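You operate a simulated robot arm through the tools that you are given. There is no shell and no other tool. Be economical: measure what you need, move in short steps, check, and stop when the job is done.

You are at the controls of a simulated robot arm. One attempt, no reset.

Task
Put the green pack from the top of the grey block on the top of the wooden table. Put the grey box from the top of the wooden table on the yellow mat. Turn the supply knob to 100. Open the right glass drawer, take the purple bottle and leave it inside, then shut the drawer. Put the measuring cup on the counter top away on the lower shelf of the long bench. Take the regulator and leave it on top of the hose coil. Shut the dehumidifier door. Put the yellow ticket on the blue compass. Put one of the white bottles from the island top on the counter end. Take the black ring and leave it on the black gauge on the island top. The order is free. Set down upright: grey box, purple bottle, measuring cup, regulator, white bottle.

It is judged by the outcome, as a careful person would: the job done as asked, and still so three seconds after it is handed in. It fails if anything else is knocked over, pushed out of place, dropped, spilled or broken.

Robot
A 7-joint arm with a two-finger parallel gripper on a trunk, on a base that drives. Base frame: it is fixed to the floor where the robot stands at the start and does not move with it; the origin is under the middle of the robot, x ahead of it, y to its left, z up. Lengths are in cm, angles in rad, forces in N, time in s.
With the tool pointing down near the work surface it reaches from about 28 to 64 cm from the robot's upright axis, wherever it stands. Its first joint turns from -2.897 to 2.897 rad. Places, roughly: black gauge [-250, 150, 75]; black ring (3x4x2 cm) [-280, 110, 90]; blue compass [-275, 125, 75]; counter end [-400, -120, 90]; dehumidifier door [-310, -80, 30]; green pack [50, 0, 100]; grey box [75, 0, 100]; hose coil (15x15x4 cm) [-170, -140, 90]; lower shelf of the long bench [50, 170, 30]; measuring cup [-150, -100, 100]; purple bottle [-100, -125, 125]; regulator [-325, -150, 125]; right glass drawer [-340, -120, 60]; show [-340, -120, 60]; supply knob [-70, -100, 90]; top of the wooden table [50, 20, 80]; white bottle [-200, 150, 100]; yellow mat (24x16 cm) [-168, -114, 88]; yellow ticket [-250, 150, 100]. Payload 1.57 kg.
The tool frame sits at the grasp point between the pads (the TCP): z along the fingers, y along the line on which they close. The tips reach 3 cm beyond it. The gripper opens to 8 cm. The fingers are 1.7 cm wide and 1.2 cm thick; the gripper's body (4 by 8.2 cm) begins 8 cm behind the TCP.
Orientation is told as [roll, pitch, yaw] about the base's x, y, z axes, in that order, counted from this pose: with the fingers straight down and closing along the base's y, the tool's x points along the base's -x, its y along +y and its z along -z.

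Tools
- The arm moves only by the tool drive_tool. Its argument "commands" is a list of rows, each an object (a shift or turn left out is 0, a gripper value left out holds the last) with "slide": the shift along the tool's x, y, z in cm, a list of three; "turn": the turn, a rotation vector about the tool's x, y, z in rad, a list of three; "fingers": the gripper command, from -1 (shut) to 1 (fully open), values between in proportion. In form: [{"slide": [x, y, z], "turn": [rx, ry, rz], "fingers": fingers}, ...]. A call has 1 to 8 rows; each row shifts and turns the commanded pose from where the row before left it, along the tool's axes as they then stand. Rows are played at 5 a second. More than 5 cm and 0.15 rad between two rows, or a gripper value outside its range, and nothing of the call is played. A pose out of reach is approached as far as the arm can. The call stops where the force on the tool passes 40 N (or 10 N more than at its start, if that is more) or the arm is blocked; 0.2 s more then pass. Each finger travels about 7.2 cm/s and halts on what it meets, pressing with about 31 N; the grip force reading is that of the motor and also rises with nothing between the fingers. The clock runs only during rows and for 0.2 s after the last one: add rows that do not move to give the fingers time. It gives the time, the measured TCP pose, the force on the tool (base axes), the opening and the grip force at its end, in the units of the frame above (readings bear some noise), with the torque about the TCP (base axes, N m) and any sound that the robot's microphone picked up.
- Cameras (640 x 400 px; columns grow to the right, rows downward): "scene" is now at [21.07, 1.48, 134.52]; the picture's right is [0.42, -0.91, 0.00], its down [-0.84, -0.40, -0.36] and it looks along [0.33, 0.15, -0.93] (base axes); focal length 214 px, centre (320, 200). "wrist" rides on the gripper at [7.2, -0.7, -12.2] in the tool frame; the picture's right is [0.09, 1.00, 0.00], its down [-0.84, 0.08, -0.54] and it looks along [-0.54, 0.05, 0.84] (tool axes); focal length 238 px, centre (320, 200). There is no depth. A picture from a camera that has moved, and an enlarged one, comes with that camera's place and axes in the base frame and with its lens. The place of the scene camera against the robot may be out by one fixed shift of up to 1.8 cm in any direction.
- snapshot(camera): a new picture of that camera. No time passes.
- lift_body(by): slides the trunk up (or, below 0, down) by that many cm; the arm and the scene camera ride with it, the base frame stays. It gives what a move gives, with no picture.
- drive_base(legs): drives the robot by 1 to 6 legs, each [ahead, left, turn to the left] in cm, cm and rad, along the robot's own axes; the way and the turn of a leg run together, so that a leg with both is an arc; at most 150 cm and 3.142 rad a leg. The arm and the cameras ride along, it lands a little off, and it stops where it bumps. It gives what a move gives.
- aim_head(pan, tilt): turns the head with the scene camera to pan (to the left, within 1.501 rad either way) and tilt (down, from -0.506 to 1.204), counted from straight ahead of the robot. It gives what a move gives.
- inspect(camera, box): a new picture of the part [left, top, right, bottom] of that camera's present view, enlarged. No time passes.
- close_job(): hands the job in; it is judged then, once.

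Go step by step. Nothing tells you exact positions but the pictures and the camera data: compare them with the known pose of the tool, close in by small moves and look again before you grip or let go. The budget is 525 turns and 292 pictures, counting those below and the enlarged ones. Unless the task says otherwise, let go and move clear before handing in, and close with one line.

The tools are called after ">>>" as a command line: name --argument value ..., lists and objects as JSON in quotes. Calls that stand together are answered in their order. drive_tool: Moves the arm, as the interface text tells. Its arguments: {"type":"object","properties":{"commands":{"type":"array"}},"required":["commands"]} The other tools are called the same way: lift_body (by) slides the trunk up or down; drive_base (legs) drives the base; aim_head (pan, tilt) turns the head that bears the scene camera; snapshot (camera) takes a picture; inspect (camera, box) takes an enlarged picture of a part of a camera's view; close_job () hands the job in.

At the start:

```text
time_s: 0.0
tcp_pos: [36.74, 28.57, 115.92]
ee_rot: [-0.001, 0.001, 0.001]
wrist_force: [-0.5, -1.3, 0.1]
moment: [-0.02, 0.01, 0.0]
grip_width: 8.01
grasp_force: 0.2
trunk travel left (down, up): [-60.0, 39.0]
robot x, y, heading: [-0.06, 0.02, 0.001]
head pan, tilt: [0.438, 1.201]
```

scene: 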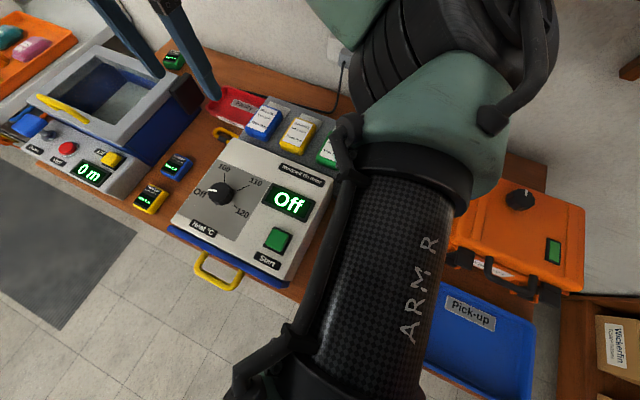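
wrist: 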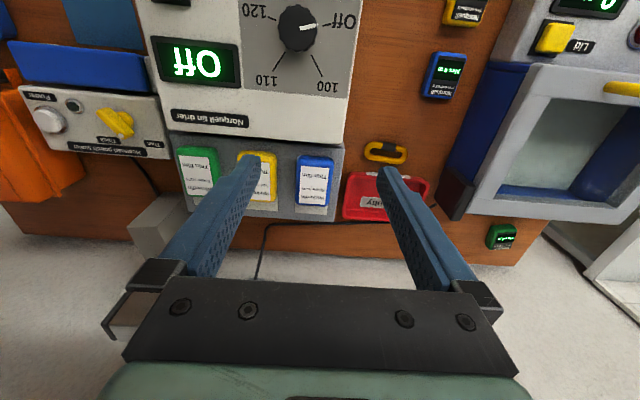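

I see a wooden table with several devices; the grey block with coloured packs is in front. I'll look around first.

>>> aim_head --pan 0.0 --tilt 0.7

>>> snapshot --camera "scene"

>>> aim_head --pan 1.3 --tilt 0.6

>>> snapshot --camera "scene"

```text
time_s: 0.9
tcp_pos: [36.65, 28.45, 115.91]
ee_rot: [-0.003, 0.0, 0.001]
wrist_force: [0.3, 0.4, -0.2]
moment: [-0.01, -0.05, -0.01]
grip_width: 7.99
grasp_force: 0.0
trunk travel left (down, up): [-60.0, 39.0]
robot x, y, heading: [0.36, 0.09, 0.004]
head pan, tilt: [0.0, 0.7]
```

```text
289 pictures are left
camera scene: at [24.5, -0.89, 138.11], right [0.0, -1.0, 0.0], down [-0.64, 0.0, -0.76], along [0.76, 0.0, -0.64], focal length 214 px, centre (320, 200)
```

scene: 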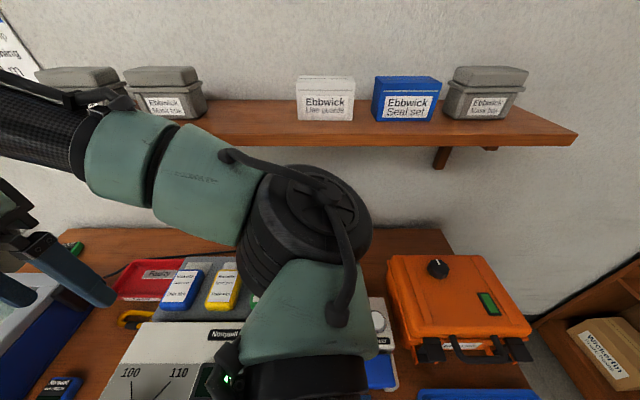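

```text
time_s: 2.4
tcp_pos: [36.8, 28.62, 115.95]
ee_rot: [-0.001, -0.001, 0.001]
wrist_force: [-0.7, 0.1, 0.6]
moment: [-0.01, 0.0, -0.03]
grip_width: 7.99
grasp_force: 0.0
trunk travel left (down, up): [-60.0, 39.0]
robot x, y, heading: [-0.39, 0.14, 0.003]
head pan, tilt: [1.3, 0.6]
```

```text
288 pictures are left
camera scene: at [18.38, 7.61, 138.98], right [0.96, -0.27, 0.0], down [-0.15, -0.54, -0.83], along [0.22, 0.79, -0.56], focal length 214 px, centre (320, 200)
```

scene: 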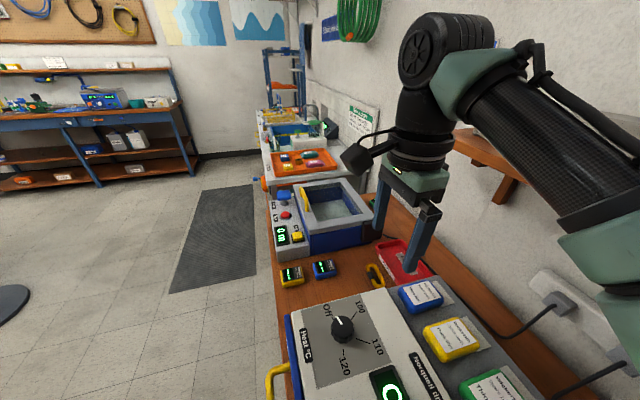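

The packs' tops are at about z 95, with the green one near [48, 10, 95]. I'll move the wrist over it for a closer look.

>>> drive_tool --commands '[{"slide": [-1, -5, 0]}, {"slide": [-1, -5, 0]}, {"slide": [-1, -5, 0]}, {"slide": [0, -3, 0]}, {"slide": [0, 0, 0]}]'

>>> snapshot --camera "wrist"

```text
refused: row 1 steps farther than a row can; nothing moved
```

```text
287 pictures are left
camera wrist: at [29.57, 27.82, 128.04], right [-0.09, 1.0, 0.0], down [0.84, 0.08, 0.54], along [0.54, 0.05, -0.84], focal length 238 px, centre (320, 200)
```

wrist: 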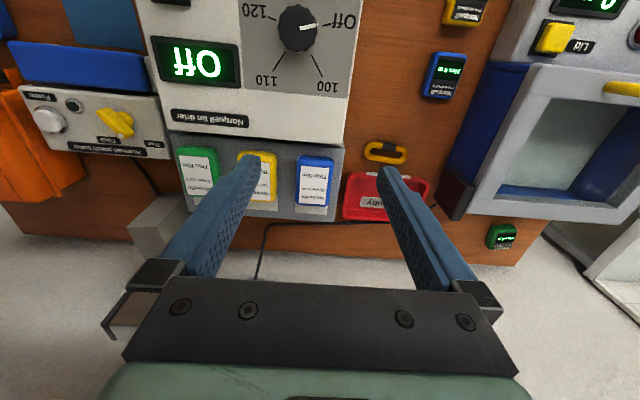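

>>> drive_tool --commands '[{"slide": [-1, -4.5, 0]}, {"slide": [-1, -4.5, 0]}, {"slide": [-1, -4.5, 0]}, {"slide": [-1, -4.5, 0]}, {"slide": [0, 0, 0]}]'

>>> snapshot --camera "wrist"

```text
time_s: 3.6
tcp_pos: [40.74, 10.6, 115.79]
ee_rot: [-0.001, 0.001, 0.001]
wrist_force: [0.1, 0.0, 1.2]
moment: [0.01, -0.01, 0.0]
grip_width: 8.01
grasp_force: 0.1
trunk travel left (down, up): [-60.0, 39.0]
robot x, y, heading: [-0.09, -0.2, 0.001]
head pan, tilt: [1.3, 0.6]
```

```text
286 pictures are left
camera wrist: at [33.67, 9.83, 127.95], right [-0.09, 1.0, 0.0], down [0.84, 0.08, 0.54], along [0.54, 0.05, -0.84], focal length 238 px, centre (320, 200)
```

wrist: 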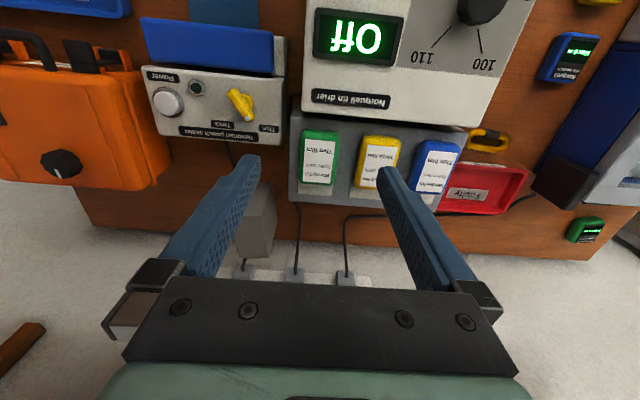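

>>> drive_tool --commands '[{"slide": [-3.4, 0.2, 2]}, {"slide": [-3.3, 0.2, 2]}, {"slide": [0, 0, 4]}, {"slide": [0, 0, 4]}, {"slide": [0, 0, 0]}]'

>>> snapshot --camera "wrist"

```text
time_s: 4.8
tcp_pos: [47.87, 10.73, 103.71]
ee_rot: [-0.003, 0.0, 0.0]
wrist_force: [-0.1, -0.3, 0.6]
moment: [0.0, 0.01, 0.01]
grip_width: 8.01
grasp_force: 0.1
trunk travel left (down, up): [-60.0, 39.0]
robot x, y, heading: [0.17, 0.05, -0.005]
head pan, tilt: [1.3, 0.6]
```

```text
285 pictures are left
camera wrist: at [40.69, 9.93, 115.84], right [-0.09, 1.0, 0.0], down [0.84, 0.08, 0.54], along [0.54, 0.05, -0.84], focal length 238 px, centre (320, 200)
```

wrist: 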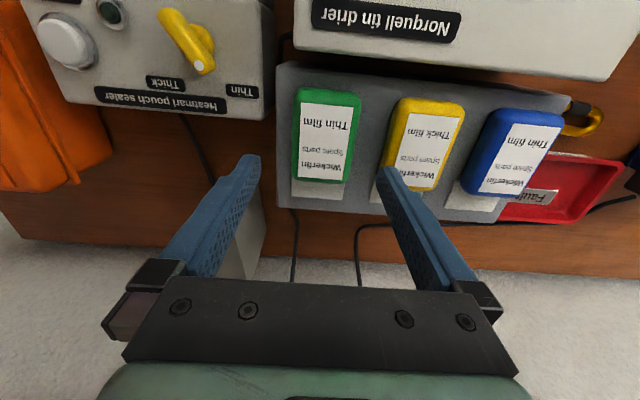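

>>> drive_tool --commands '[{"slide": [-0.3, 0.4, 4]}, {"slide": [0, 0, 3]}, {"slide": [0, 0, 1.2]}, {"slide": [0, 0, 0]}]'

>>> snapshot --camera "wrist"

>>> aim_head --pan 0.3 --tilt 1.0

>>> snapshot --camera "scene"

```text
time_s: 5.8
tcp_pos: [47.75, 11.25, 96.08]
ee_rot: [0.0, -0.011, -0.001]
wrist_force: [3.4, 0.8, 36.4]
moment: [-1.16, 0.18, 0.28]
grip_width: 7.99
grasp_force: 0.1
trunk travel left (down, up): [-60.0, 39.0]
robot x, y, heading: [0.35, -0.1, 0.003]
head pan, tilt: [1.3, 0.6]
```

```text
284 pictures are left
camera wrist: at [40.5, 10.49, 108.11], right [-0.09, 1.0, 0.0], down [0.83, 0.08, 0.55], along [0.55, 0.05, -0.84], focal length 238 px, centre (320, 200)
```

wrist: 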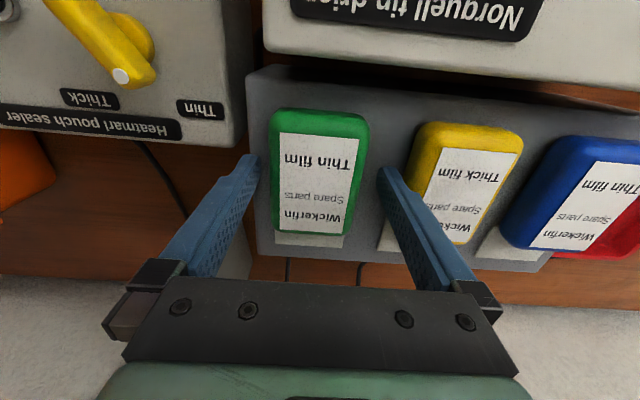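

```text
time_s: 7.1
tcp_pos: [47.68, 11.34, 95.91]
ee_rot: [0.002, -0.007, -0.002]
wrist_force: [7.0, 1.9, 47.0]
moment: [-1.81, 0.15, 0.62]
grip_width: 7.9
grasp_force: 0.0
trunk travel left (down, up): [-60.0, 39.0]
robot x, y, heading: [0.23, -0.05, -0.003]
head pan, tilt: [0.3, 1.0]
```

```text
283 pictures are left
camera scene: at [22.36, 1.13, 135.86], right [0.3, -0.95, 0.0], down [-0.8, -0.25, -0.54], along [0.52, 0.16, -0.84], focal length 214 px, centre (320, 200)
```

scene: 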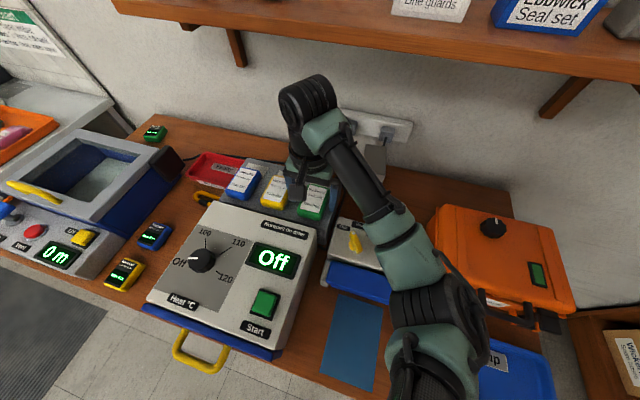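

The left fingertip touches the block's top at z≈93. I'll back off slightly and grip the pack.

>>> drive_tool --commands '[{"slide": [0, 0, -0.9]}, {"slide": [0, 0, 0], "fingers": -1}, {"slide": [0, 0, 0]}, {"slide": [0, 0, 0]}, {"slide": [0, 0, 0]}]'

>>> snapshot --camera "wrist"

```text
time_s: 8.3
tcp_pos: [47.83, 11.42, 96.43]
ee_rot: [-0.001, -0.001, -0.002]
wrist_force: [0.2, 0.6, -1.3]
moment: [0.01, 0.01, -0.01]
grip_width: 5.71
grasp_force: 31.0
trunk travel left (down, up): [-60.0, 39.0]
robot x, y, heading: [-0.35, 0.47, -0.003]
head pan, tilt: [0.3, 1.0]
```

```text
282 pictures are left
camera wrist: at [40.62, 10.62, 108.61], right [-0.09, 1.0, 0.0], down [0.84, 0.08, 0.54], along [0.54, 0.05, -0.84], focal length 238 px, centre (320, 200)
```

wrist: 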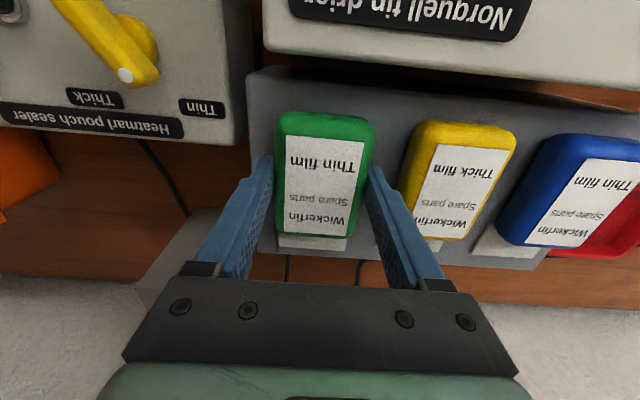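

Gripped at 5.7 cm. Lifting and carrying it to above the free wood left of the heater for a look.

>>> drive_tool --commands '[{"slide": [0, 0, -4]}, {"slide": [0, 0, -4]}, {"slide": [0, 0, -4]}, {"slide": [2, 4.3, -1]}, {"slide": [2, 4.3, 0]}, {"slide": [2, 4.3, 0]}, {"slide": [2, 4.3, 0]}, {"slide": [2, 4.3, 0]}]'

>>> drive_tool --commands '[{"slide": [1, 4.3, 0]}, {"slide": [0.5, 1, 0]}, {"slide": [0, 0, 0]}]'

>>> snapshot --camera "wrist"

>>> snapshot --camera "scene"

```text
time_s: 10.1
tcp_pos: [37.85, 32.95, 109.43]
ee_rot: [-0.001, 0.0, -0.002]
wrist_force: [0.1, 0.6, -0.9]
moment: [-0.06, -0.03, 0.03]
grip_width: 0.02
grasp_force: 21.2
trunk travel left (down, up): [-60.0, 39.0]
robot x, y, heading: [-0.07, 0.13, -0.0]
head pan, tilt: [0.3, 1.0]
```

```text
time_s: 10.9
tcp_pos: [36.09, 38.16, 109.47]
ee_rot: [-0.001, 0.001, 0.0]
wrist_force: [0.1, -0.5, -0.7]
moment: [0.01, -0.01, 0.0]
grip_width: 0.0
grasp_force: 21.1
trunk travel left (down, up): [-60.0, 39.0]
robot x, y, heading: [-0.08, 0.12, 0.002]
head pan, tilt: [0.3, 1.0]
```

```text
281 pictures are left
camera wrist: at [28.93, 37.4, 121.69], right [-0.09, 1.0, 0.0], down [0.84, 0.08, 0.54], along [0.54, 0.05, -0.84], focal length 238 px, centre (320, 200)
```

wrist: 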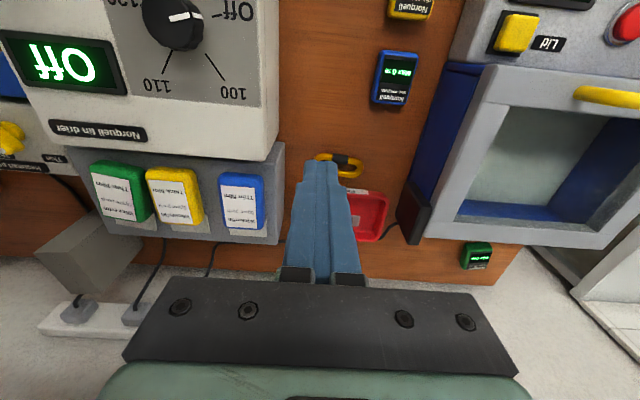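

```text
280 pictures are left
camera scene: at [22.65, 1.2, 135.78], right [0.3, -0.96, 0.0], down [-0.8, -0.25, -0.54], along [0.52, 0.16, -0.84], focal length 214 px, centre (320, 200)
```

scene: 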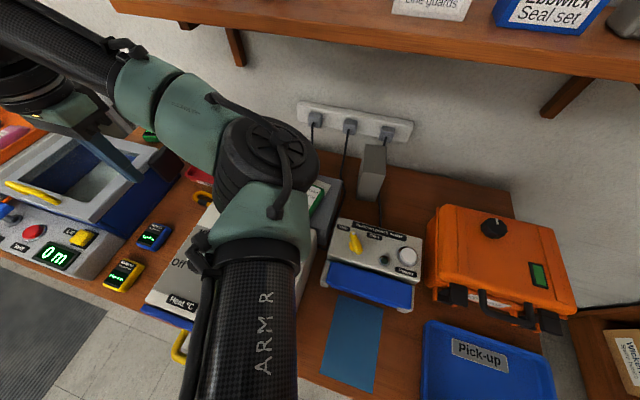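

The pack slipped out and is still on the block. Going back to grip it lower and lift slower.

>>> drive_tool --commands '[{"slide": [-2, -4.4, 0], "fingers": 1}, {"slide": [-2, -4.4, 0]}, {"slide": [-2, -4.4, 0]}, {"slide": [-2, -4.4, 0]}, {"slide": [-2, -4.4, 0]}, {"slide": [-1.7, -4.4, 3]}, {"slide": [0, -0.3, 4]}, {"slide": [0, 0, 0]}]'

>>> snapshot --camera "wrist"

```text
refused: row 6 steps farther than a row can; nothing moved
```

```text
279 pictures are left
camera wrist: at [28.93, 37.4, 121.69], right [-0.09, 1.0, 0.0], down [0.84, 0.08, 0.54], along [0.54, 0.05, -0.84], focal length 238 px, centre (320, 200)
```

wrist: 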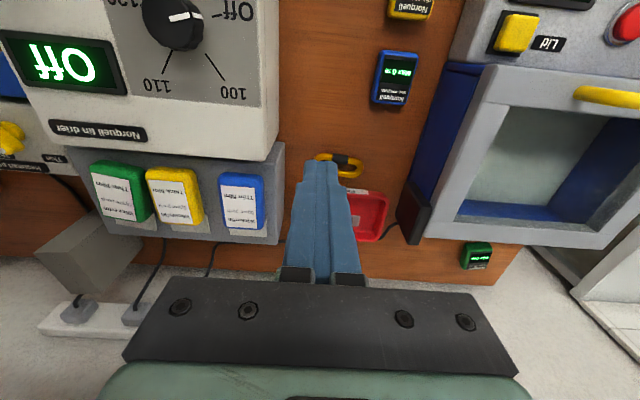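

>>> drive_tool --commands '[{"slide": [-2, -4.4, 0], "fingers": 1}, {"slide": [-2, -4.4, 0]}, {"slide": [-2, -4.4, 0]}, {"slide": [-2, -4.4, 0]}, {"slide": [-2, -4.4, 0]}, {"slide": [-1.7, -4.4, 0]}, {"slide": [0, -0.3, 4]}, {"slide": [0, 0, 3]}]'

>>> snapshot --camera "wrist"

```text
time_s: 12.7
tcp_pos: [48.04, 11.16, 102.28]
ee_rot: [0.0, 0.0, 0.003]
wrist_force: [-1.2, 0.3, -0.5]
moment: [0.02, 0.0, -0.02]
grip_width: 8.01
grasp_force: 0.1
trunk travel left (down, up): [-60.0, 39.0]
robot x, y, heading: [-0.26, -0.36, -0.001]
head pan, tilt: [0.3, 1.0]
```

```text
278 pictures are left
camera wrist: at [40.93, 10.31, 114.53], right [-0.09, 1.0, 0.0], down [0.84, 0.08, 0.54], along [0.54, 0.05, -0.84], focal length 238 px, centre (320, 200)
```

wrist: 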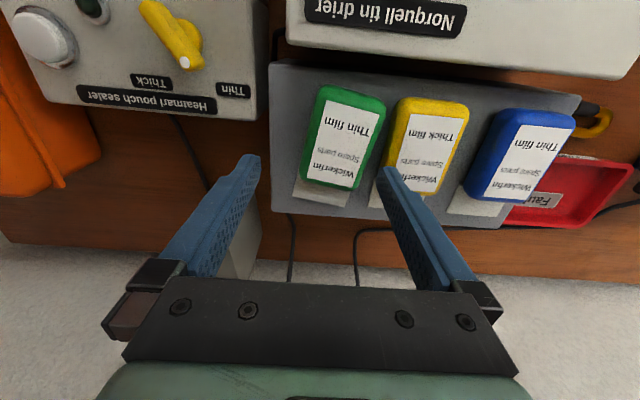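

The pack has shifted toward the yellow one and turned by about -0.13 rad. I'll grasp it near its far end, where the gap is wider, turned to match.

>>> drive_tool --commands '[{"slide": [-2.4, 0.9, 0], "turn": [0, 0, 0.13], "fingers": 0.75}, {"slide": [0, 0, 3]}, {"slide": [0, 0, 0]}]'

>>> snapshot --camera "wrist"

```text
time_s: 13.5
tcp_pos: [50.38, 11.98, 99.82]
ee_rot: [-0.003, 0.0, -0.128]
wrist_force: [1.0, 0.8, -0.1]
moment: [0.01, 0.0, -0.02]
grip_width: 7.0
grasp_force: 0.2
trunk travel left (down, up): [-60.0, 39.0]
robot x, y, heading: [0.17, 0.04, -0.001]
head pan, tilt: [0.3, 1.0]
```

```text
277 pictures are left
camera wrist: at [43.27, 12.19, 111.97], right [0.04, 1.0, 0.0], down [0.84, -0.03, 0.54], along [0.54, -0.02, -0.84], focal length 238 px, centre (320, 200)
```

wrist: 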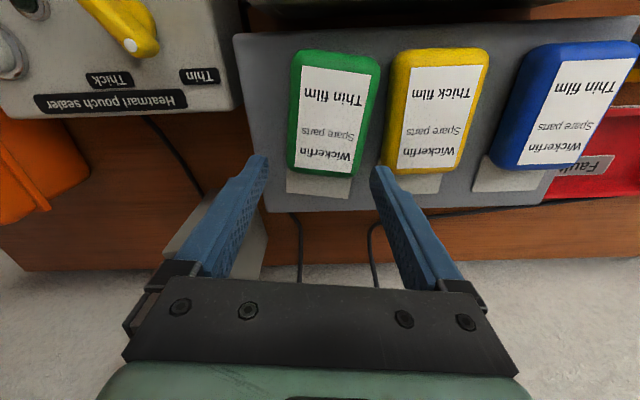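

>>> drive_tool --commands '[{"slide": [0, 0, 2]}, {"slide": [0, 0, 1]}, {"slide": [0, 0, 0.5]}, {"slide": [0, 0, 0]}]'

>>> snapshot --camera "wrist"

```text
time_s: 14.5
tcp_pos: [50.3, 12.4, 96.08]
ee_rot: [-0.001, 0.001, -0.13]
wrist_force: [0.5, 0.1, -0.7]
moment: [0.01, -0.06, 0.03]
grip_width: 7.01
grasp_force: 0.1
trunk travel left (down, up): [-60.0, 39.0]
robot x, y, heading: [-0.05, -0.01, -0.003]
head pan, tilt: [0.3, 1.0]
```

```text
276 pictures are left
camera wrist: at [43.24, 12.53, 108.28], right [0.04, 1.0, 0.0], down [0.84, -0.03, 0.54], along [0.54, -0.02, -0.84], focal length 238 px, centre (320, 200)
```

wrist: 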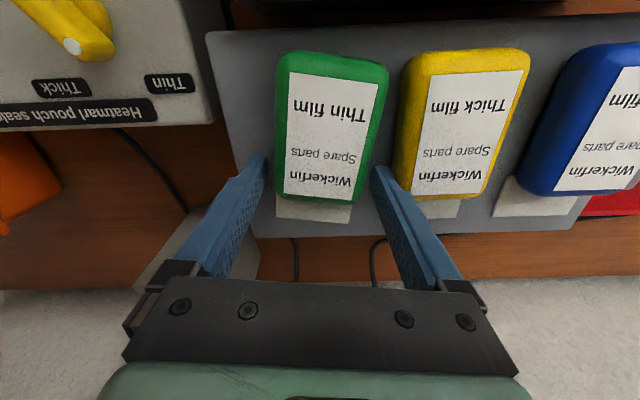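

>>> drive_tool --commands '[{"slide": [0, 0, 0.3]}, {"slide": [0, 0, 0], "fingers": -1}, {"slide": [0, 0, 0]}, {"slide": [0, 0, 0]}, {"slide": [0, -0.9, 0]}, {"slide": [0, -0.9, 0]}, {"slide": [0, 0, 0]}]'

>>> snapshot --camera "wrist"

```text
time_s: 16.1
tcp_pos: [49.93, 10.9, 95.95]
ee_rot: [0.001, -0.009, -0.127]
wrist_force: [1.7, 19.6, 32.8]
moment: [-0.45, 0.5, -0.24]
grip_width: 5.71
grasp_force: 30.9
trunk travel left (down, up): [-60.0, 39.0]
robot x, y, heading: [-0.13, 0.07, 0.0]
head pan, tilt: [0.3, 1.0]
```

```text
275 pictures are left
camera wrist: at [42.8, 11.01, 108.14], right [0.04, 1.0, 0.0], down [0.84, -0.03, 0.55], along [0.55, -0.02, -0.84], focal length 238 px, centre (320, 200)
```

wrist: 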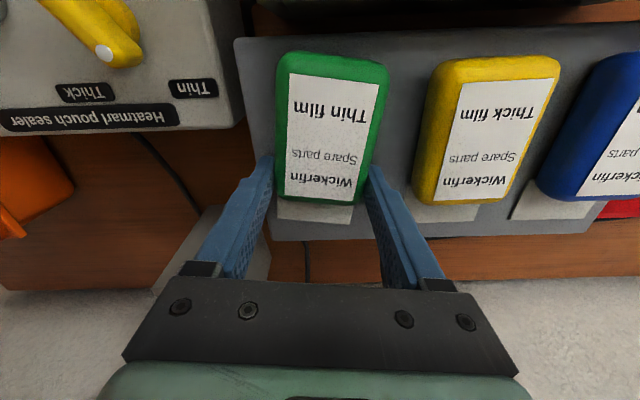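

>>> drive_tool --commands '[{"slide": [0, 0, -0.4], "fingers": 0.75}, {"slide": [0, 0, 0]}, {"slide": [1.2, 0, 0]}, {"slide": [1.2, 0, 0]}, {"slide": [0, 0, 0.3]}, {"slide": [0, 0, 0]}]'

>>> snapshot --camera "wrist"

```text
time_s: 17.5
tcp_pos: [47.47, 10.94, 95.93]
ee_rot: [-0.002, -0.001, -0.131]
wrist_force: [-2.5, -0.7, 7.2]
moment: [0.22, 0.12, 0.04]
grip_width: 6.95
grasp_force: 0.0
trunk travel left (down, up): [-60.0, 39.0]
robot x, y, heading: [-0.02, -0.06, -0.001]
head pan, tilt: [0.3, 1.0]
```

```text
274 pictures are left
camera wrist: at [40.32, 11.14, 108.17], right [0.04, 1.0, 0.0], down [0.84, -0.03, 0.54], along [0.54, -0.02, -0.84], focal length 238 px, centre (320, 200)
```

wrist: 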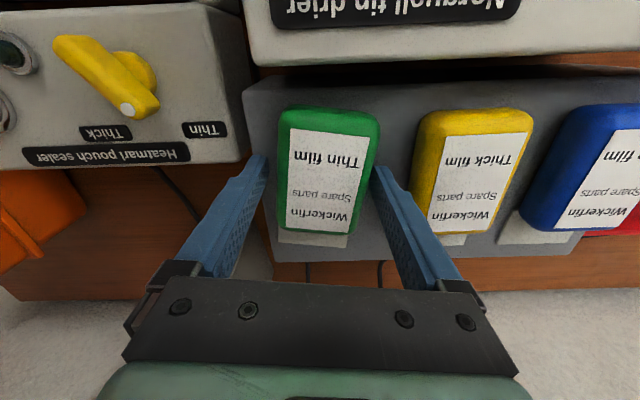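

>>> drive_tool --commands '[{"slide": [0, 0, 0], "fingers": -1}, {"slide": [0, 0, 0]}, {"slide": [0, 0, 0]}, {"slide": [0, 0, -0.4]}, {"slide": [0, 0, -0.6]}, {"slide": [0, 0, -1]}, {"slide": [0, 0, -1]}, {"slide": [0, 0, 0]}]'

>>> snapshot --camera "wrist"

```text
time_s: 19.3
tcp_pos: [47.64, 10.98, 98.88]
ee_rot: [-0.001, -0.001, -0.128]
wrist_force: [-0.7, 0.2, -0.7]
moment: [0.02, -0.01, -0.02]
grip_width: 5.72
grasp_force: 30.8
trunk travel left (down, up): [-60.0, 39.0]
robot x, y, heading: [-0.33, -0.06, 0.002]
head pan, tilt: [0.3, 1.0]
```

```text
273 pictures are left
camera wrist: at [40.31, 11.1, 111.09], right [0.04, 1.0, 0.0], down [0.84, -0.03, 0.54], along [0.54, -0.02, -0.84], focal length 238 px, centre (320, 200)
```

wrist: 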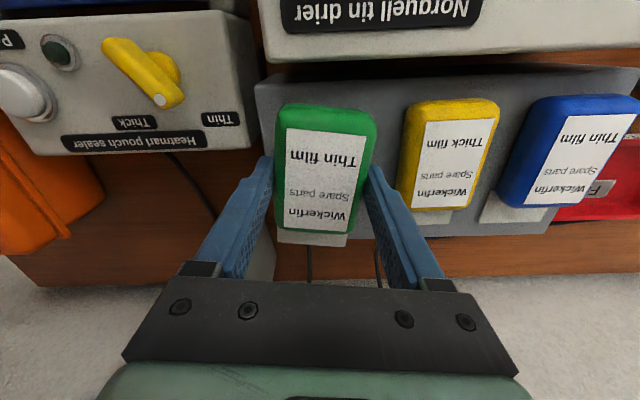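

It holds. Lifting and carrying slowly to the free wood near [37, 39.5].

>>> drive_tool --commands '[{"slide": [0, 0, -1.5]}, {"slide": [0, 0, -2], "turn": [0, 0, -0.13]}, {"slide": [0, 0, -2]}, {"slide": [0, 0, -2]}, {"slide": [0, 0, -1.5]}, {"slide": [1, 2.4, 0]}, {"slide": [1, 2.6, 0]}, {"slide": [1, 2.6, 0]}]'

>>> drive_tool --commands '[{"slide": [1, 2.6, 0]}, {"slide": [1, 2.6, 0]}, {"slide": [1, 2.6, 0]}, {"slide": [1, 2.6, 0]}, {"slide": [1, 2.6, 0]}, {"slide": [1, 2.6, 0]}, {"slide": [1, 2.6, 0]}, {"slide": [0.6, 2.5, 0]}]'

>>> drive_tool --commands '[{"slide": [0, 0, 2]}, {"slide": [0, 0, 3]}, {"slide": [0, 0, 3]}, {"slide": [0, 0, 2]}, {"slide": [0, 0, 0]}]'

>>> snapshot --camera "wrist"

```text
time_s: 21.1
tcp_pos: [44.56, 18.67, 108.03]
ee_rot: [-0.002, 0.0, 0.0]
wrist_force: [0.0, 0.5, -1.0]
moment: [0.01, -0.02, 0.0]
grip_width: 5.71
grasp_force: 31.5
trunk travel left (down, up): [-60.0, 39.0]
robot x, y, heading: [0.05, 0.15, -0.0]
head pan, tilt: [0.3, 1.0]
```

```text
time_s: 22.9
tcp_pos: [37.04, 39.09, 107.8]
ee_rot: [-0.002, 0.0, 0.0]
wrist_force: [1.1, 0.1, -0.1]
moment: [-0.03, -0.02, 0.02]
grip_width: 5.71
grasp_force: 30.8
trunk travel left (down, up): [-60.0, 39.0]
robot x, y, heading: [0.31, -0.06, 0.001]
head pan, tilt: [0.3, 1.0]
```

```text
time_s: 24.1
tcp_pos: [37.03, 39.06, 98.0]
ee_rot: [0.0, 0.001, 0.001]
wrist_force: [0.4, 0.0, 0.1]
moment: [-0.03, -0.02, 0.03]
grip_width: 5.71
grasp_force: 31.3
trunk travel left (down, up): [-60.0, 39.0]
robot x, y, heading: [-0.06, 0.33, -0.0]
head pan, tilt: [0.3, 1.0]
```

```text
272 pictures are left
camera wrist: at [29.95, 38.26, 110.18], right [-0.09, 1.0, 0.0], down [0.84, 0.08, 0.54], along [0.54, 0.05, -0.84], focal length 238 px, centre (320, 200)
```

wrist: 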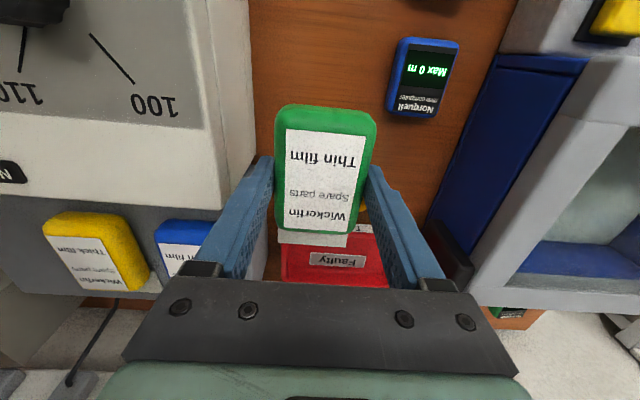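

>>> drive_tool --commands '[{"slide": [1.2, 0.7, 2]}, {"slide": [0, 0, 3]}, {"slide": [0, 0, 3]}, {"slide": [0, 0, 2]}, {"slide": [0, 0, 0]}]'

>>> snapshot --camera "wrist"

```text
time_s: 25.3
tcp_pos: [35.83, 39.89, 87.7]
ee_rot: [-0.002, 0.0, 0.0]
wrist_force: [-0.7, -0.4, -0.7]
moment: [0.01, -0.01, 0.0]
grip_width: 5.73
grasp_force: 31.0
trunk travel left (down, up): [-60.0, 39.0]
robot x, y, heading: [0.11, 0.21, 0.002]
head pan, tilt: [0.3, 1.0]
```

```text
271 pictures are left
camera wrist: at [28.76, 39.14, 99.98], right [-0.09, 1.0, 0.0], down [0.84, 0.08, 0.54], along [0.54, 0.05, -0.84], focal length 238 px, centre (320, 200)
```

wrist: 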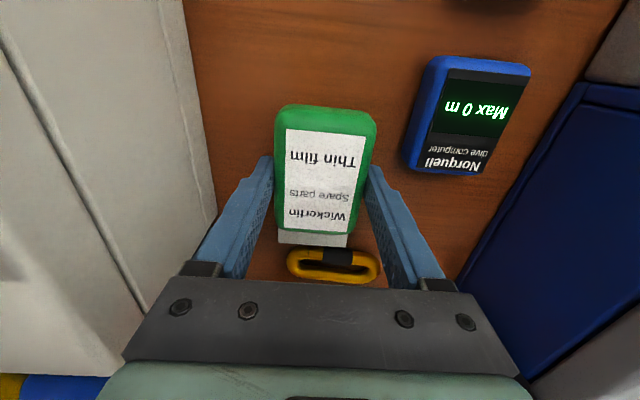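

>>> drive_tool --commands '[{"slide": [0, 0, 1]}, {"slide": [0, 0, 0.8]}, {"slide": [0, 0, 0.6]}, {"slide": [0, 0, 0]}]'

```text
time_s: 25.9
tcp_pos: [35.92, 39.89, 87.04]
ee_rot: [0.005, -0.006, 0.0]
wrist_force: [-10.2, -10.1, 27.2]
moment: [-1.28, 0.6, -0.25]
grip_width: 5.7
grasp_force: 31.0
trunk travel left (down, up): [-60.0, 39.0]
robot x, y, heading: [0.17, -0.21, -0.001]
head pan, tilt: [0.3, 1.0]
stopped in row 3: the force on the tool passed its limit at 46 N (the readings are from after the stop); the commanded pose is now the measured one
```

>>> aim_head --pan 0.75 --tilt 0.9

>>> snapshot --camera "scene"

>>> snapshot --camera "wrist"

```text
time_s: 26.8
tcp_pos: [35.92, 39.68, 87.05]
ee_rot: [0.009, -0.01, 0.002]
wrist_force: [-8.8, -6.8, 35.2]
moment: [-1.36, 0.72, -0.18]
grip_width: 5.7
grasp_force: 31.3
trunk travel left (down, up): [-60.0, 39.0]
robot x, y, heading: [-0.31, -0.18, -0.002]
head pan, tilt: [0.75, 0.901]
```

```text
270 pictures are left
camera scene: at [21.24, 3.95, 136.59], right [0.68, -0.73, 0.0], down [-0.57, -0.53, -0.62], along [0.46, 0.43, -0.78], focal length 214 px, centre (320, 200)
```

scene: 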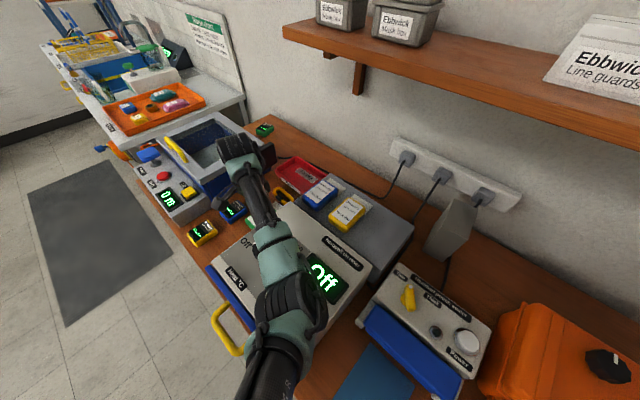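

```text
269 pictures are left
camera wrist: at [28.76, 38.95, 99.13], right [-0.09, 1.0, 0.01], down [0.83, 0.07, 0.55], along [0.55, 0.06, -0.83], focal length 238 px, centre (320, 200)
```

wrist: 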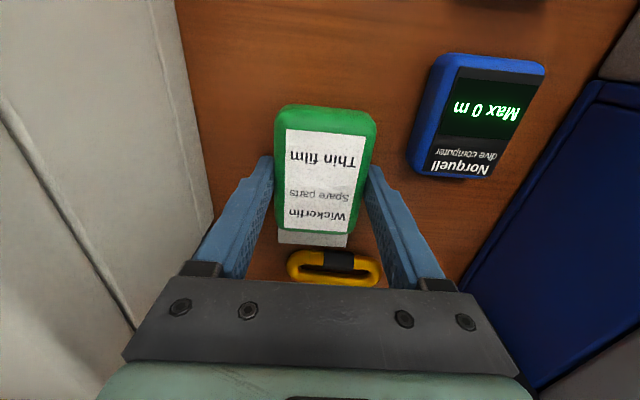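

The table top is at z≈84, so the fingertips are down on the wood. I'll ease off and release.

>>> drive_tool --commands '[{"slide": [0, 0, -0.1]}, {"fingers": 0.7}, {"slide": [0, 0, 0]}, {"slide": [0, 0, -1]}, {"slide": [0, 0, -3]}, {"slide": [0, 0, -4]}, {"slide": [0, 0, -4]}, {"slide": [0, 0, -4]}]'

>>> snapshot --camera "wrist"

```text
time_s: 28.6
tcp_pos: [36.03, 39.95, 102.8]
ee_rot: [0.004, -0.005, -0.001]
wrist_force: [-0.7, 0.9, -0.4]
moment: [0.0, 0.0, -0.05]
grip_width: 6.8
grasp_force: 0.0
trunk travel left (down, up): [-60.0, 39.0]
robot x, y, heading: [0.07, 0.3, -0.004]
head pan, tilt: [0.75, 0.901]
```

```text
268 pictures are left
camera wrist: at [28.88, 39.07, 115.09], right [-0.09, 1.0, 0.0], down [0.83, 0.07, 0.55], along [0.54, 0.05, -0.84], focal length 238 px, centre (320, 200)
```

wrist: 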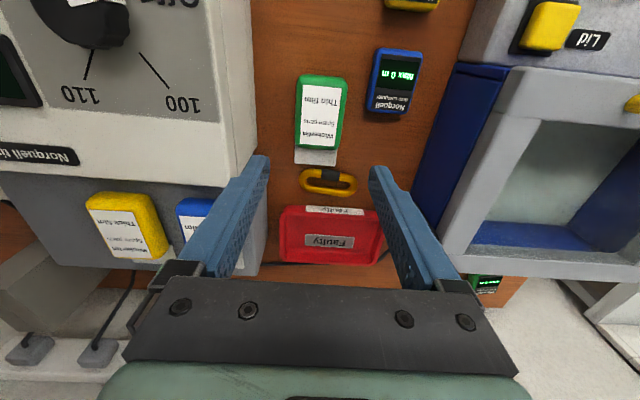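

Green pack is placed. Next, the grey box at the back of the table; I'll go over and look closely.

>>> drive_tool --commands '[{"slide": [0, 0, -4]}, {"slide": [0, 0, -4]}, {"slide": [-1, -4.8, 0]}, {"slide": [-1, -4.8, 0]}, {"slide": [-1, -4.8, 0]}, {"slide": [-1, -4.8, 0]}, {"slide": [-1, -4.8, 0]}, {"slide": [-1, -4.8, 0]}]'

>>> drive_tool --commands '[{"slide": [-1, -4.8, 0], "fingers": 1}, {"slide": [-1, -4.8, 0]}, {"slide": [0, 0, 0]}]'

>>> snapshot --camera "wrist"

>>> aim_head --pan 0.1 --tilt 0.8

>>> snapshot --camera "scene"

```text
time_s: 30.4
tcp_pos: [42.02, 10.89, 110.66]
ee_rot: [0.006, -0.008, 0.002]
wrist_force: [-0.4, -0.5, 0.1]
moment: [0.0, -0.03, 0.0]
grip_width: 6.78
grasp_force: 0.0
trunk travel left (down, up): [-60.0, 39.0]
robot x, y, heading: [-0.11, 0.0, -0.007]
head pan, tilt: [0.75, 0.901]
```

```text
time_s: 31.2
tcp_pos: [44.08, 1.51, 110.69]
ee_rot: [0.007, -0.007, 0.001]
wrist_force: [0.2, -0.3, 0.1]
moment: [0.02, 0.0, -0.02]
grip_width: 7.98
grasp_force: 0.1
trunk travel left (down, up): [-60.0, 39.0]
robot x, y, heading: [0.25, 0.12, 0.002]
head pan, tilt: [0.75, 0.901]
```

```text
267 pictures are left
camera wrist: at [36.88, 0.7, 122.73], right [-0.09, 1.0, 0.01], down [0.83, 0.07, 0.55], along [0.54, 0.06, -0.84], focal length 238 px, centre (320, 200)
```

wrist: 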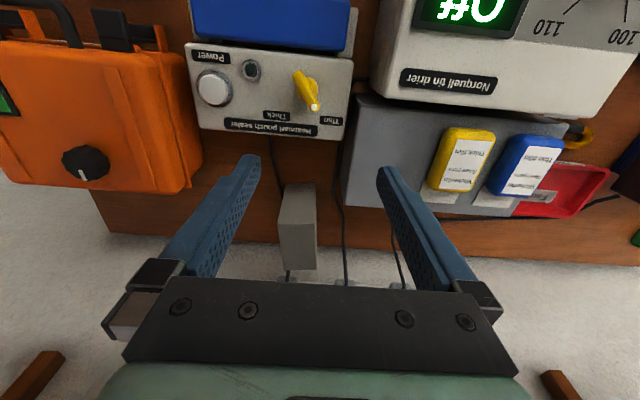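

```text
time_s: 32.3
tcp_pos: [44.08, 1.66, 110.6]
ee_rot: [0.006, -0.004, 0.0]
wrist_force: [0.4, 0.1, -0.7]
moment: [-0.02, 0.02, -0.01]
grip_width: 8.0
grasp_force: 0.1
trunk travel left (down, up): [-60.0, 39.0]
robot x, y, heading: [0.03, -0.11, -0.004]
head pan, tilt: [0.099, 0.799]
```

```text
266 pictures are left
camera scene: at [24.03, -0.1, 137.29], right [0.1, -0.99, 0.0], down [-0.71, -0.07, -0.7], along [0.69, 0.07, -0.72], focal length 214 px, centre (320, 200)
```

scene: 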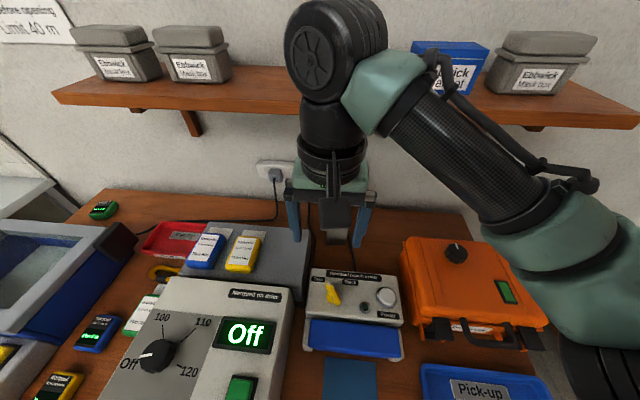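

The grey box stands upright at the back, roughly x 58–67, y≈0, top z≈96, under the shelf. I'll tilt the gripper forward to about 45° to reach it below the shelf.

>>> drive_tool --commands '[{"turn": [0, -0.15, 0]}, {"turn": [0, -0.15, 0]}, {"turn": [0, -0.15, 0]}, {"turn": [0, -0.15, 0]}, {"turn": [0, -0.15, 0]}, {"slide": [0, 0, 0]}]'

>>> snapshot --camera "wrist"

>>> snapshot --camera "scene"

```text
time_s: 33.7
tcp_pos: [44.15, 1.43, 110.56]
ee_rot: [0.007, -0.758, -0.005]
wrist_force: [-0.6, 0.6, -0.3]
moment: [0.01, -0.02, 0.0]
grip_width: 8.01
grasp_force: 0.0
trunk travel left (down, up): [-60.0, 39.0]
robot x, y, heading: [0.18, 0.08, 0.005]
head pan, tilt: [0.099, 0.799]
```

```text
265 pictures are left
camera wrist: at [30.54, 0.61, 114.55], right [-0.07, 1.0, -0.06], down [0.24, 0.07, 0.97], along [0.97, 0.05, -0.24], focal length 238 px, centre (320, 200)
```

wrist: 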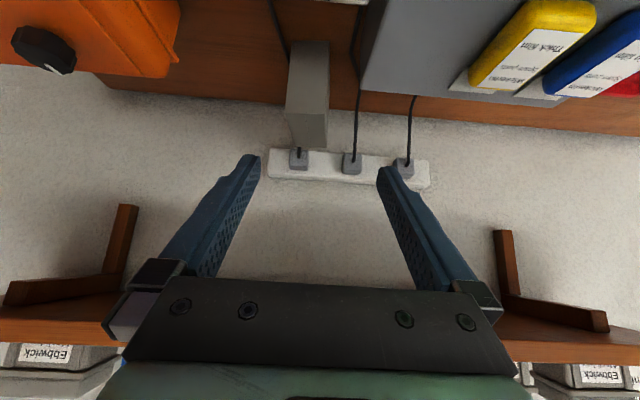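

```text
264 pictures are left
camera scene: at [24.04, -0.11, 137.29], right [0.1, -1.0, 0.0], down [-0.71, -0.07, -0.7], along [0.69, 0.07, -0.72], focal length 214 px, centre (320, 200)
```

scene: 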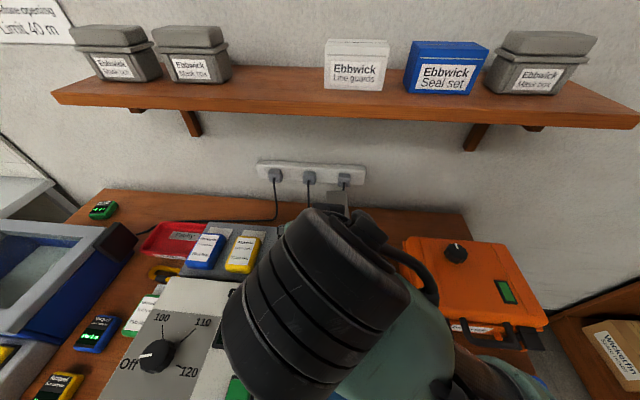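

>>> drive_tool --commands '[{"slide": [0, -0.9, 4]}, {"slide": [0, -0.9, 4]}, {"slide": [0, 0, 4]}, {"slide": [0, 0, 2]}, {"slide": [0, 0, 0]}]'

>>> snapshot --camera "wrist"

```text
time_s: 34.9
tcp_pos: [53.72, -0.16, 100.39]
ee_rot: [0.007, -0.755, -0.005]
wrist_force: [-0.2, 0.7, -0.1]
moment: [-0.02, 0.0, 0.03]
grip_width: 8.0
grasp_force: 0.2
trunk travel left (down, up): [-60.0, 39.0]
robot x, y, heading: [-0.0, 0.1, 0.0]
head pan, tilt: [0.099, 0.799]
```

```text
263 pictures are left
camera wrist: at [40.13, -1.01, 104.26], right [-0.07, 1.0, -0.06], down [0.24, 0.07, 0.97], along [0.97, 0.05, -0.24], focal length 238 px, centre (320, 200)
```

wrist: 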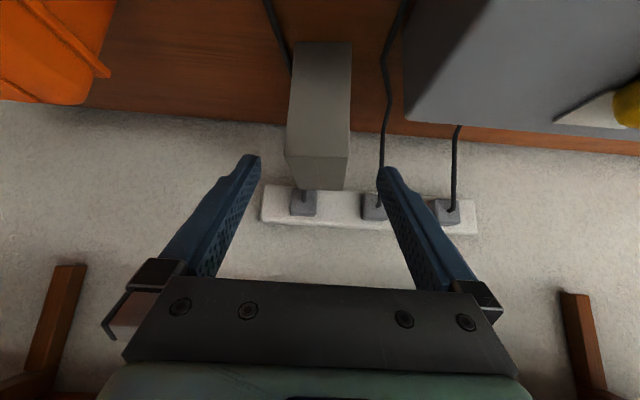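

>>> drive_tool --commands '[{"slide": [0, -0.3, 3]}, {"slide": [0, 0, 3]}, {"slide": [-0.3, 0, 3]}, {"slide": [-0.3, 0, 3]}, {"slide": [0, 0, 0]}]'

>>> snapshot --camera "wrist"

```text
time_s: 36.1
tcp_pos: [62.16, -0.51, 91.85]
ee_rot: [0.008, -0.756, -0.006]
wrist_force: [0.4, -1.4, -0.4]
moment: [-0.01, 0.03, 0.02]
grip_width: 8.01
grasp_force: 0.1
trunk travel left (down, up): [-60.0, 39.0]
robot x, y, heading: [-0.24, -0.0, -0.004]
head pan, tilt: [0.099, 0.799]
```

```text
262 pictures are left
camera wrist: at [48.63, -1.26, 95.72], right [-0.07, 1.0, -0.06], down [0.24, 0.07, 0.97], along [0.97, 0.05, -0.24], focal length 238 px, centre (320, 200)
```

wrist: 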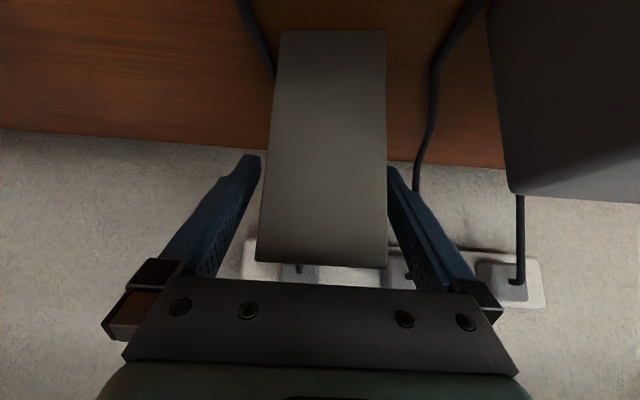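

>>> drive_tool --commands '[{"slide": [0, 0.3, 0.3]}, {"fingers": -1}, {"slide": [0, 0, 0]}, {"slide": [0, 0, 0]}, {"slide": [0, 0, 0]}]'

>>> snapshot --camera "wrist"

```text
time_s: 37.3
tcp_pos: [62.4, -0.17, 91.69]
ee_rot: [0.007, -0.757, -0.004]
wrist_force: [1.4, 0.6, 1.2]
moment: [-0.01, -0.05, 0.05]
grip_width: 5.49
grasp_force: 30.6
trunk travel left (down, up): [-60.0, 39.0]
robot x, y, heading: [0.05, -0.03, 0.003]
head pan, tilt: [0.099, 0.799]
```

```text
261 pictures are left
camera wrist: at [48.88, -0.93, 95.57], right [-0.07, 1.0, -0.06], down [0.24, 0.07, 0.97], along [0.97, 0.05, -0.24], focal length 238 px, centre (320, 200)
```

wrist: 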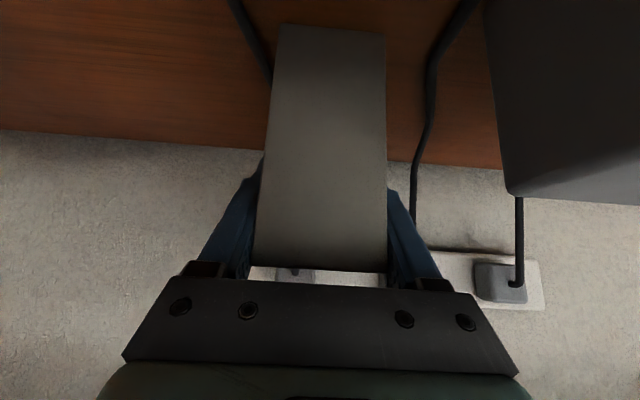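

>>> drive_tool --commands '[{"slide": [-0.35, 0, -0.36]}, {"slide": [-0.7, 0, -0.72]}, {"slide": [-0.7, 0, -0.72]}, {"slide": [-1, 0, -1]}, {"slide": [-1, 0, -1]}, {"slide": [0, 0, 0]}]'

>>> snapshot --camera "wrist"

```text
time_s: 38.7
tcp_pos: [62.58, -0.15, 97.12]
ee_rot: [0.009, -0.756, -0.003]
wrist_force: [-0.3, -0.3, -1.8]
moment: [-0.01, 0.03, 0.0]
grip_width: 5.49
grasp_force: 30.5
trunk travel left (down, up): [-60.0, 39.0]
robot x, y, heading: [0.02, 0.07, 0.001]
head pan, tilt: [0.099, 0.799]
```

```text
260 pictures are left
camera wrist: at [49.02, -0.95, 101.04], right [-0.07, 1.0, -0.06], down [0.24, 0.07, 0.97], along [0.97, 0.05, -0.24], focal length 238 px, centre (320, 200)
```

wrist: 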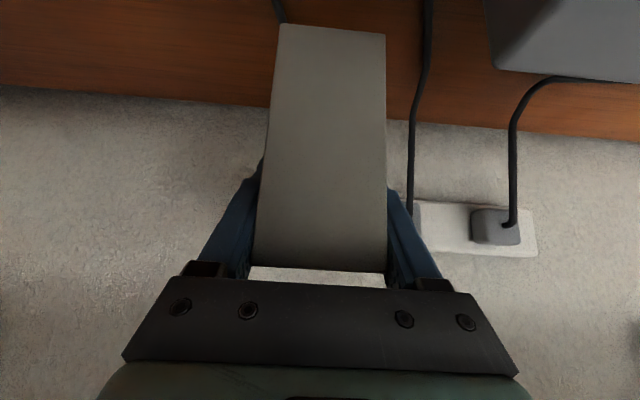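

>>> drive_tool --commands '[{"slide": [1.49, 0, -2.79]}, {"slide": [1.49, 0, -2.79]}, {"slide": [1.49, 0, -2.79]}, {"slide": [1.49, 0, -2.79]}, {"slide": [1.49, 0, -2.79]}, {"slide": [1.49, 0, -2.79]}, {"slide": [-2, 0, -2.1]}, {"slide": [-2, 0, -2.1]}]'

>>> aim_head --pan -1.5 --tilt 0.4

>>> snapshot --camera "scene"

>>> aim_head --pan 1.5 --tilt 0.4

>>> snapshot --camera "scene"

```text
time_s: 40.5
tcp_pos: [44.8, -0.24, 104.2]
ee_rot: [0.008, -0.755, -0.005]
wrist_force: [-0.9, -0.8, -3.3]
moment: [-0.01, 0.01, 0.0]
grip_width: 5.48
grasp_force: 31.1
out of reach, approached as far as the arm can: row 7, 8
trunk travel left (down, up): [-60.0, 39.0]
robot x, y, heading: [0.15, 0.11, -0.0]
head pan, tilt: [0.099, 0.799]
```

```text
time_s: 42.1
tcp_pos: [44.78, -0.15, 104.32]
ee_rot: [0.009, -0.756, -0.006]
wrist_force: [1.1, 1.2, -2.5]
moment: [0.01, 0.03, 0.01]
grip_width: 5.46
grasp_force: 30.6
trunk travel left (down, up): [-60.0, 39.0]
robot x, y, heading: [-0.0, 0.04, 0.001]
head pan, tilt: [-1.499, 0.4]
```

```text
259 pictures are left
camera scene: at [16.69, -10.15, 140.8], right [-1.0, -0.07, 0.0], down [-0.03, 0.39, -0.92], along [0.07, -0.92, -0.39], focal length 214 px, centre (320, 200)
```

scene: 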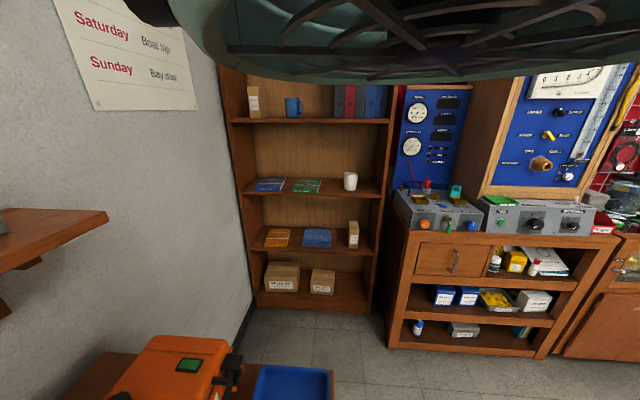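

```text
time_s: 44.7
tcp_pos: [44.73, -0.19, 104.31]
ee_rot: [0.007, -0.756, -0.006]
wrist_force: [-0.7, 0.3, -1.6]
moment: [-0.02, 0.05, -0.03]
grip_width: 5.5
grasp_force: 30.6
trunk travel left (down, up): [-60.0, 39.0]
robot x, y, heading: [-0.27, -0.07, -0.003]
head pan, tilt: [1.499, 0.4]
```

```text
258 pictures are left
camera scene: at [16.69, 8.33, 140.8], right [1.0, -0.07, 0.0], down [-0.03, -0.39, -0.92], along [0.07, 0.92, -0.39], focal length 214 px, centre (320, 200)
```

scene: 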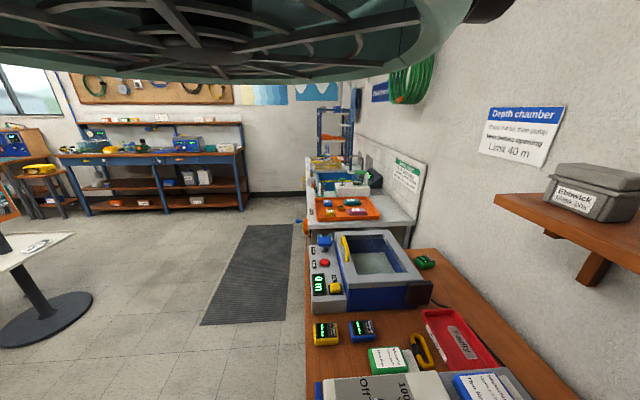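

I hold the box. The other stations are behind and to my right; backing off the table and turning right to look.

>>> drive_base --legs '[[-60, 0, 0], [0, 0, -1.5708]]'

>>> aim_head --pan 0 --tilt 0.45

>>> snapshot --camera "scene"

>>> aim_head --pan -1.1 --tilt 0.45

>>> snapshot --camera "scene"

```text
time_s: 51.8
tcp_pos: [-55.98, -45.33, 104.29]
ee_rot: [0.008, -0.755, -1.551]
wrist_force: [-0.2, -0.6, -2.0]
moment: [0.02, 0.0, -0.01]
grip_width: 5.51
grasp_force: 31.0
trunk travel left (down, up): [-60.0, 39.0]
robot x, y, heading: [-56.91, -0.85, -1.541]
head pan, tilt: [1.499, 0.4]
```

```text
time_s: 53.4
tcp_pos: [-55.94, -45.35, 104.27]
ee_rot: [0.009, -0.755, -1.55]
wrist_force: [0.4, 0.2, -2.1]
moment: [0.02, 0.0, -0.01]
grip_width: 5.49
grasp_force: 31.0
trunk travel left (down, up): [-60.0, 39.0]
robot x, y, heading: [-57.09, -0.86, -1.546]
head pan, tilt: [0.0, 0.45]
```

```text
257 pictures are left
camera scene: at [-57.3, -27.67, 140.33], right [-1.0, -0.03, 0.0], down [-0.01, 0.44, -0.9], along [0.02, -0.9, -0.44], focal length 214 px, centre (320, 200)
```

scene: 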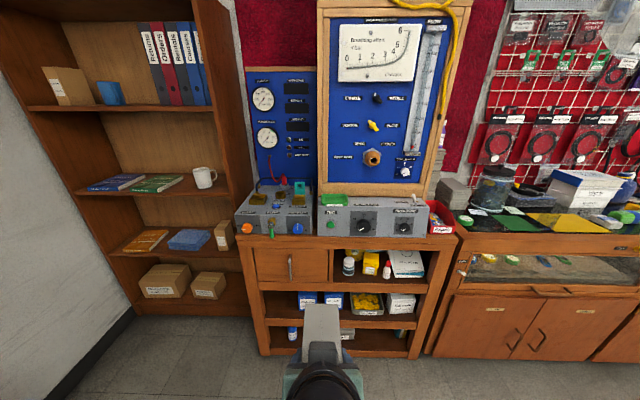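

```text
time_s: 54.7
tcp_pos: [-56.03, -45.34, 104.26]
ee_rot: [0.009, -0.754, -1.55]
wrist_force: [-0.6, -0.2, -2.9]
moment: [0.04, 0.02, 0.05]
grip_width: 5.48
grasp_force: 30.5
trunk travel left (down, up): [-60.0, 39.0]
robot x, y, heading: [-56.68, -0.45, -1.544]
head pan, tilt: [-1.1, 0.45]
```

```text
256 pictures are left
camera scene: at [-65.62, -22.88, 140.33], right [-0.48, 0.88, 0.0], down [0.38, 0.21, -0.9], along [-0.79, -0.43, -0.44], focal length 214 px, centre (320, 200)
```

scene: 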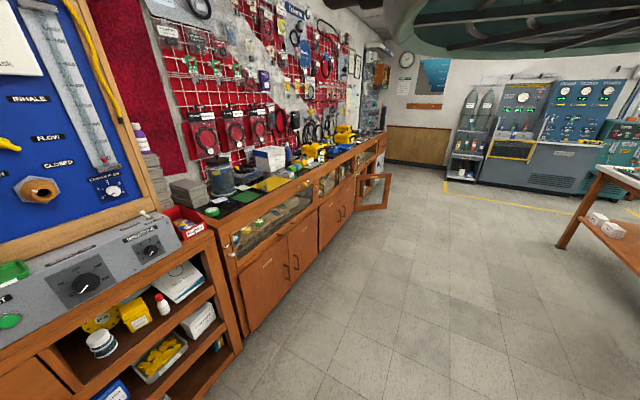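

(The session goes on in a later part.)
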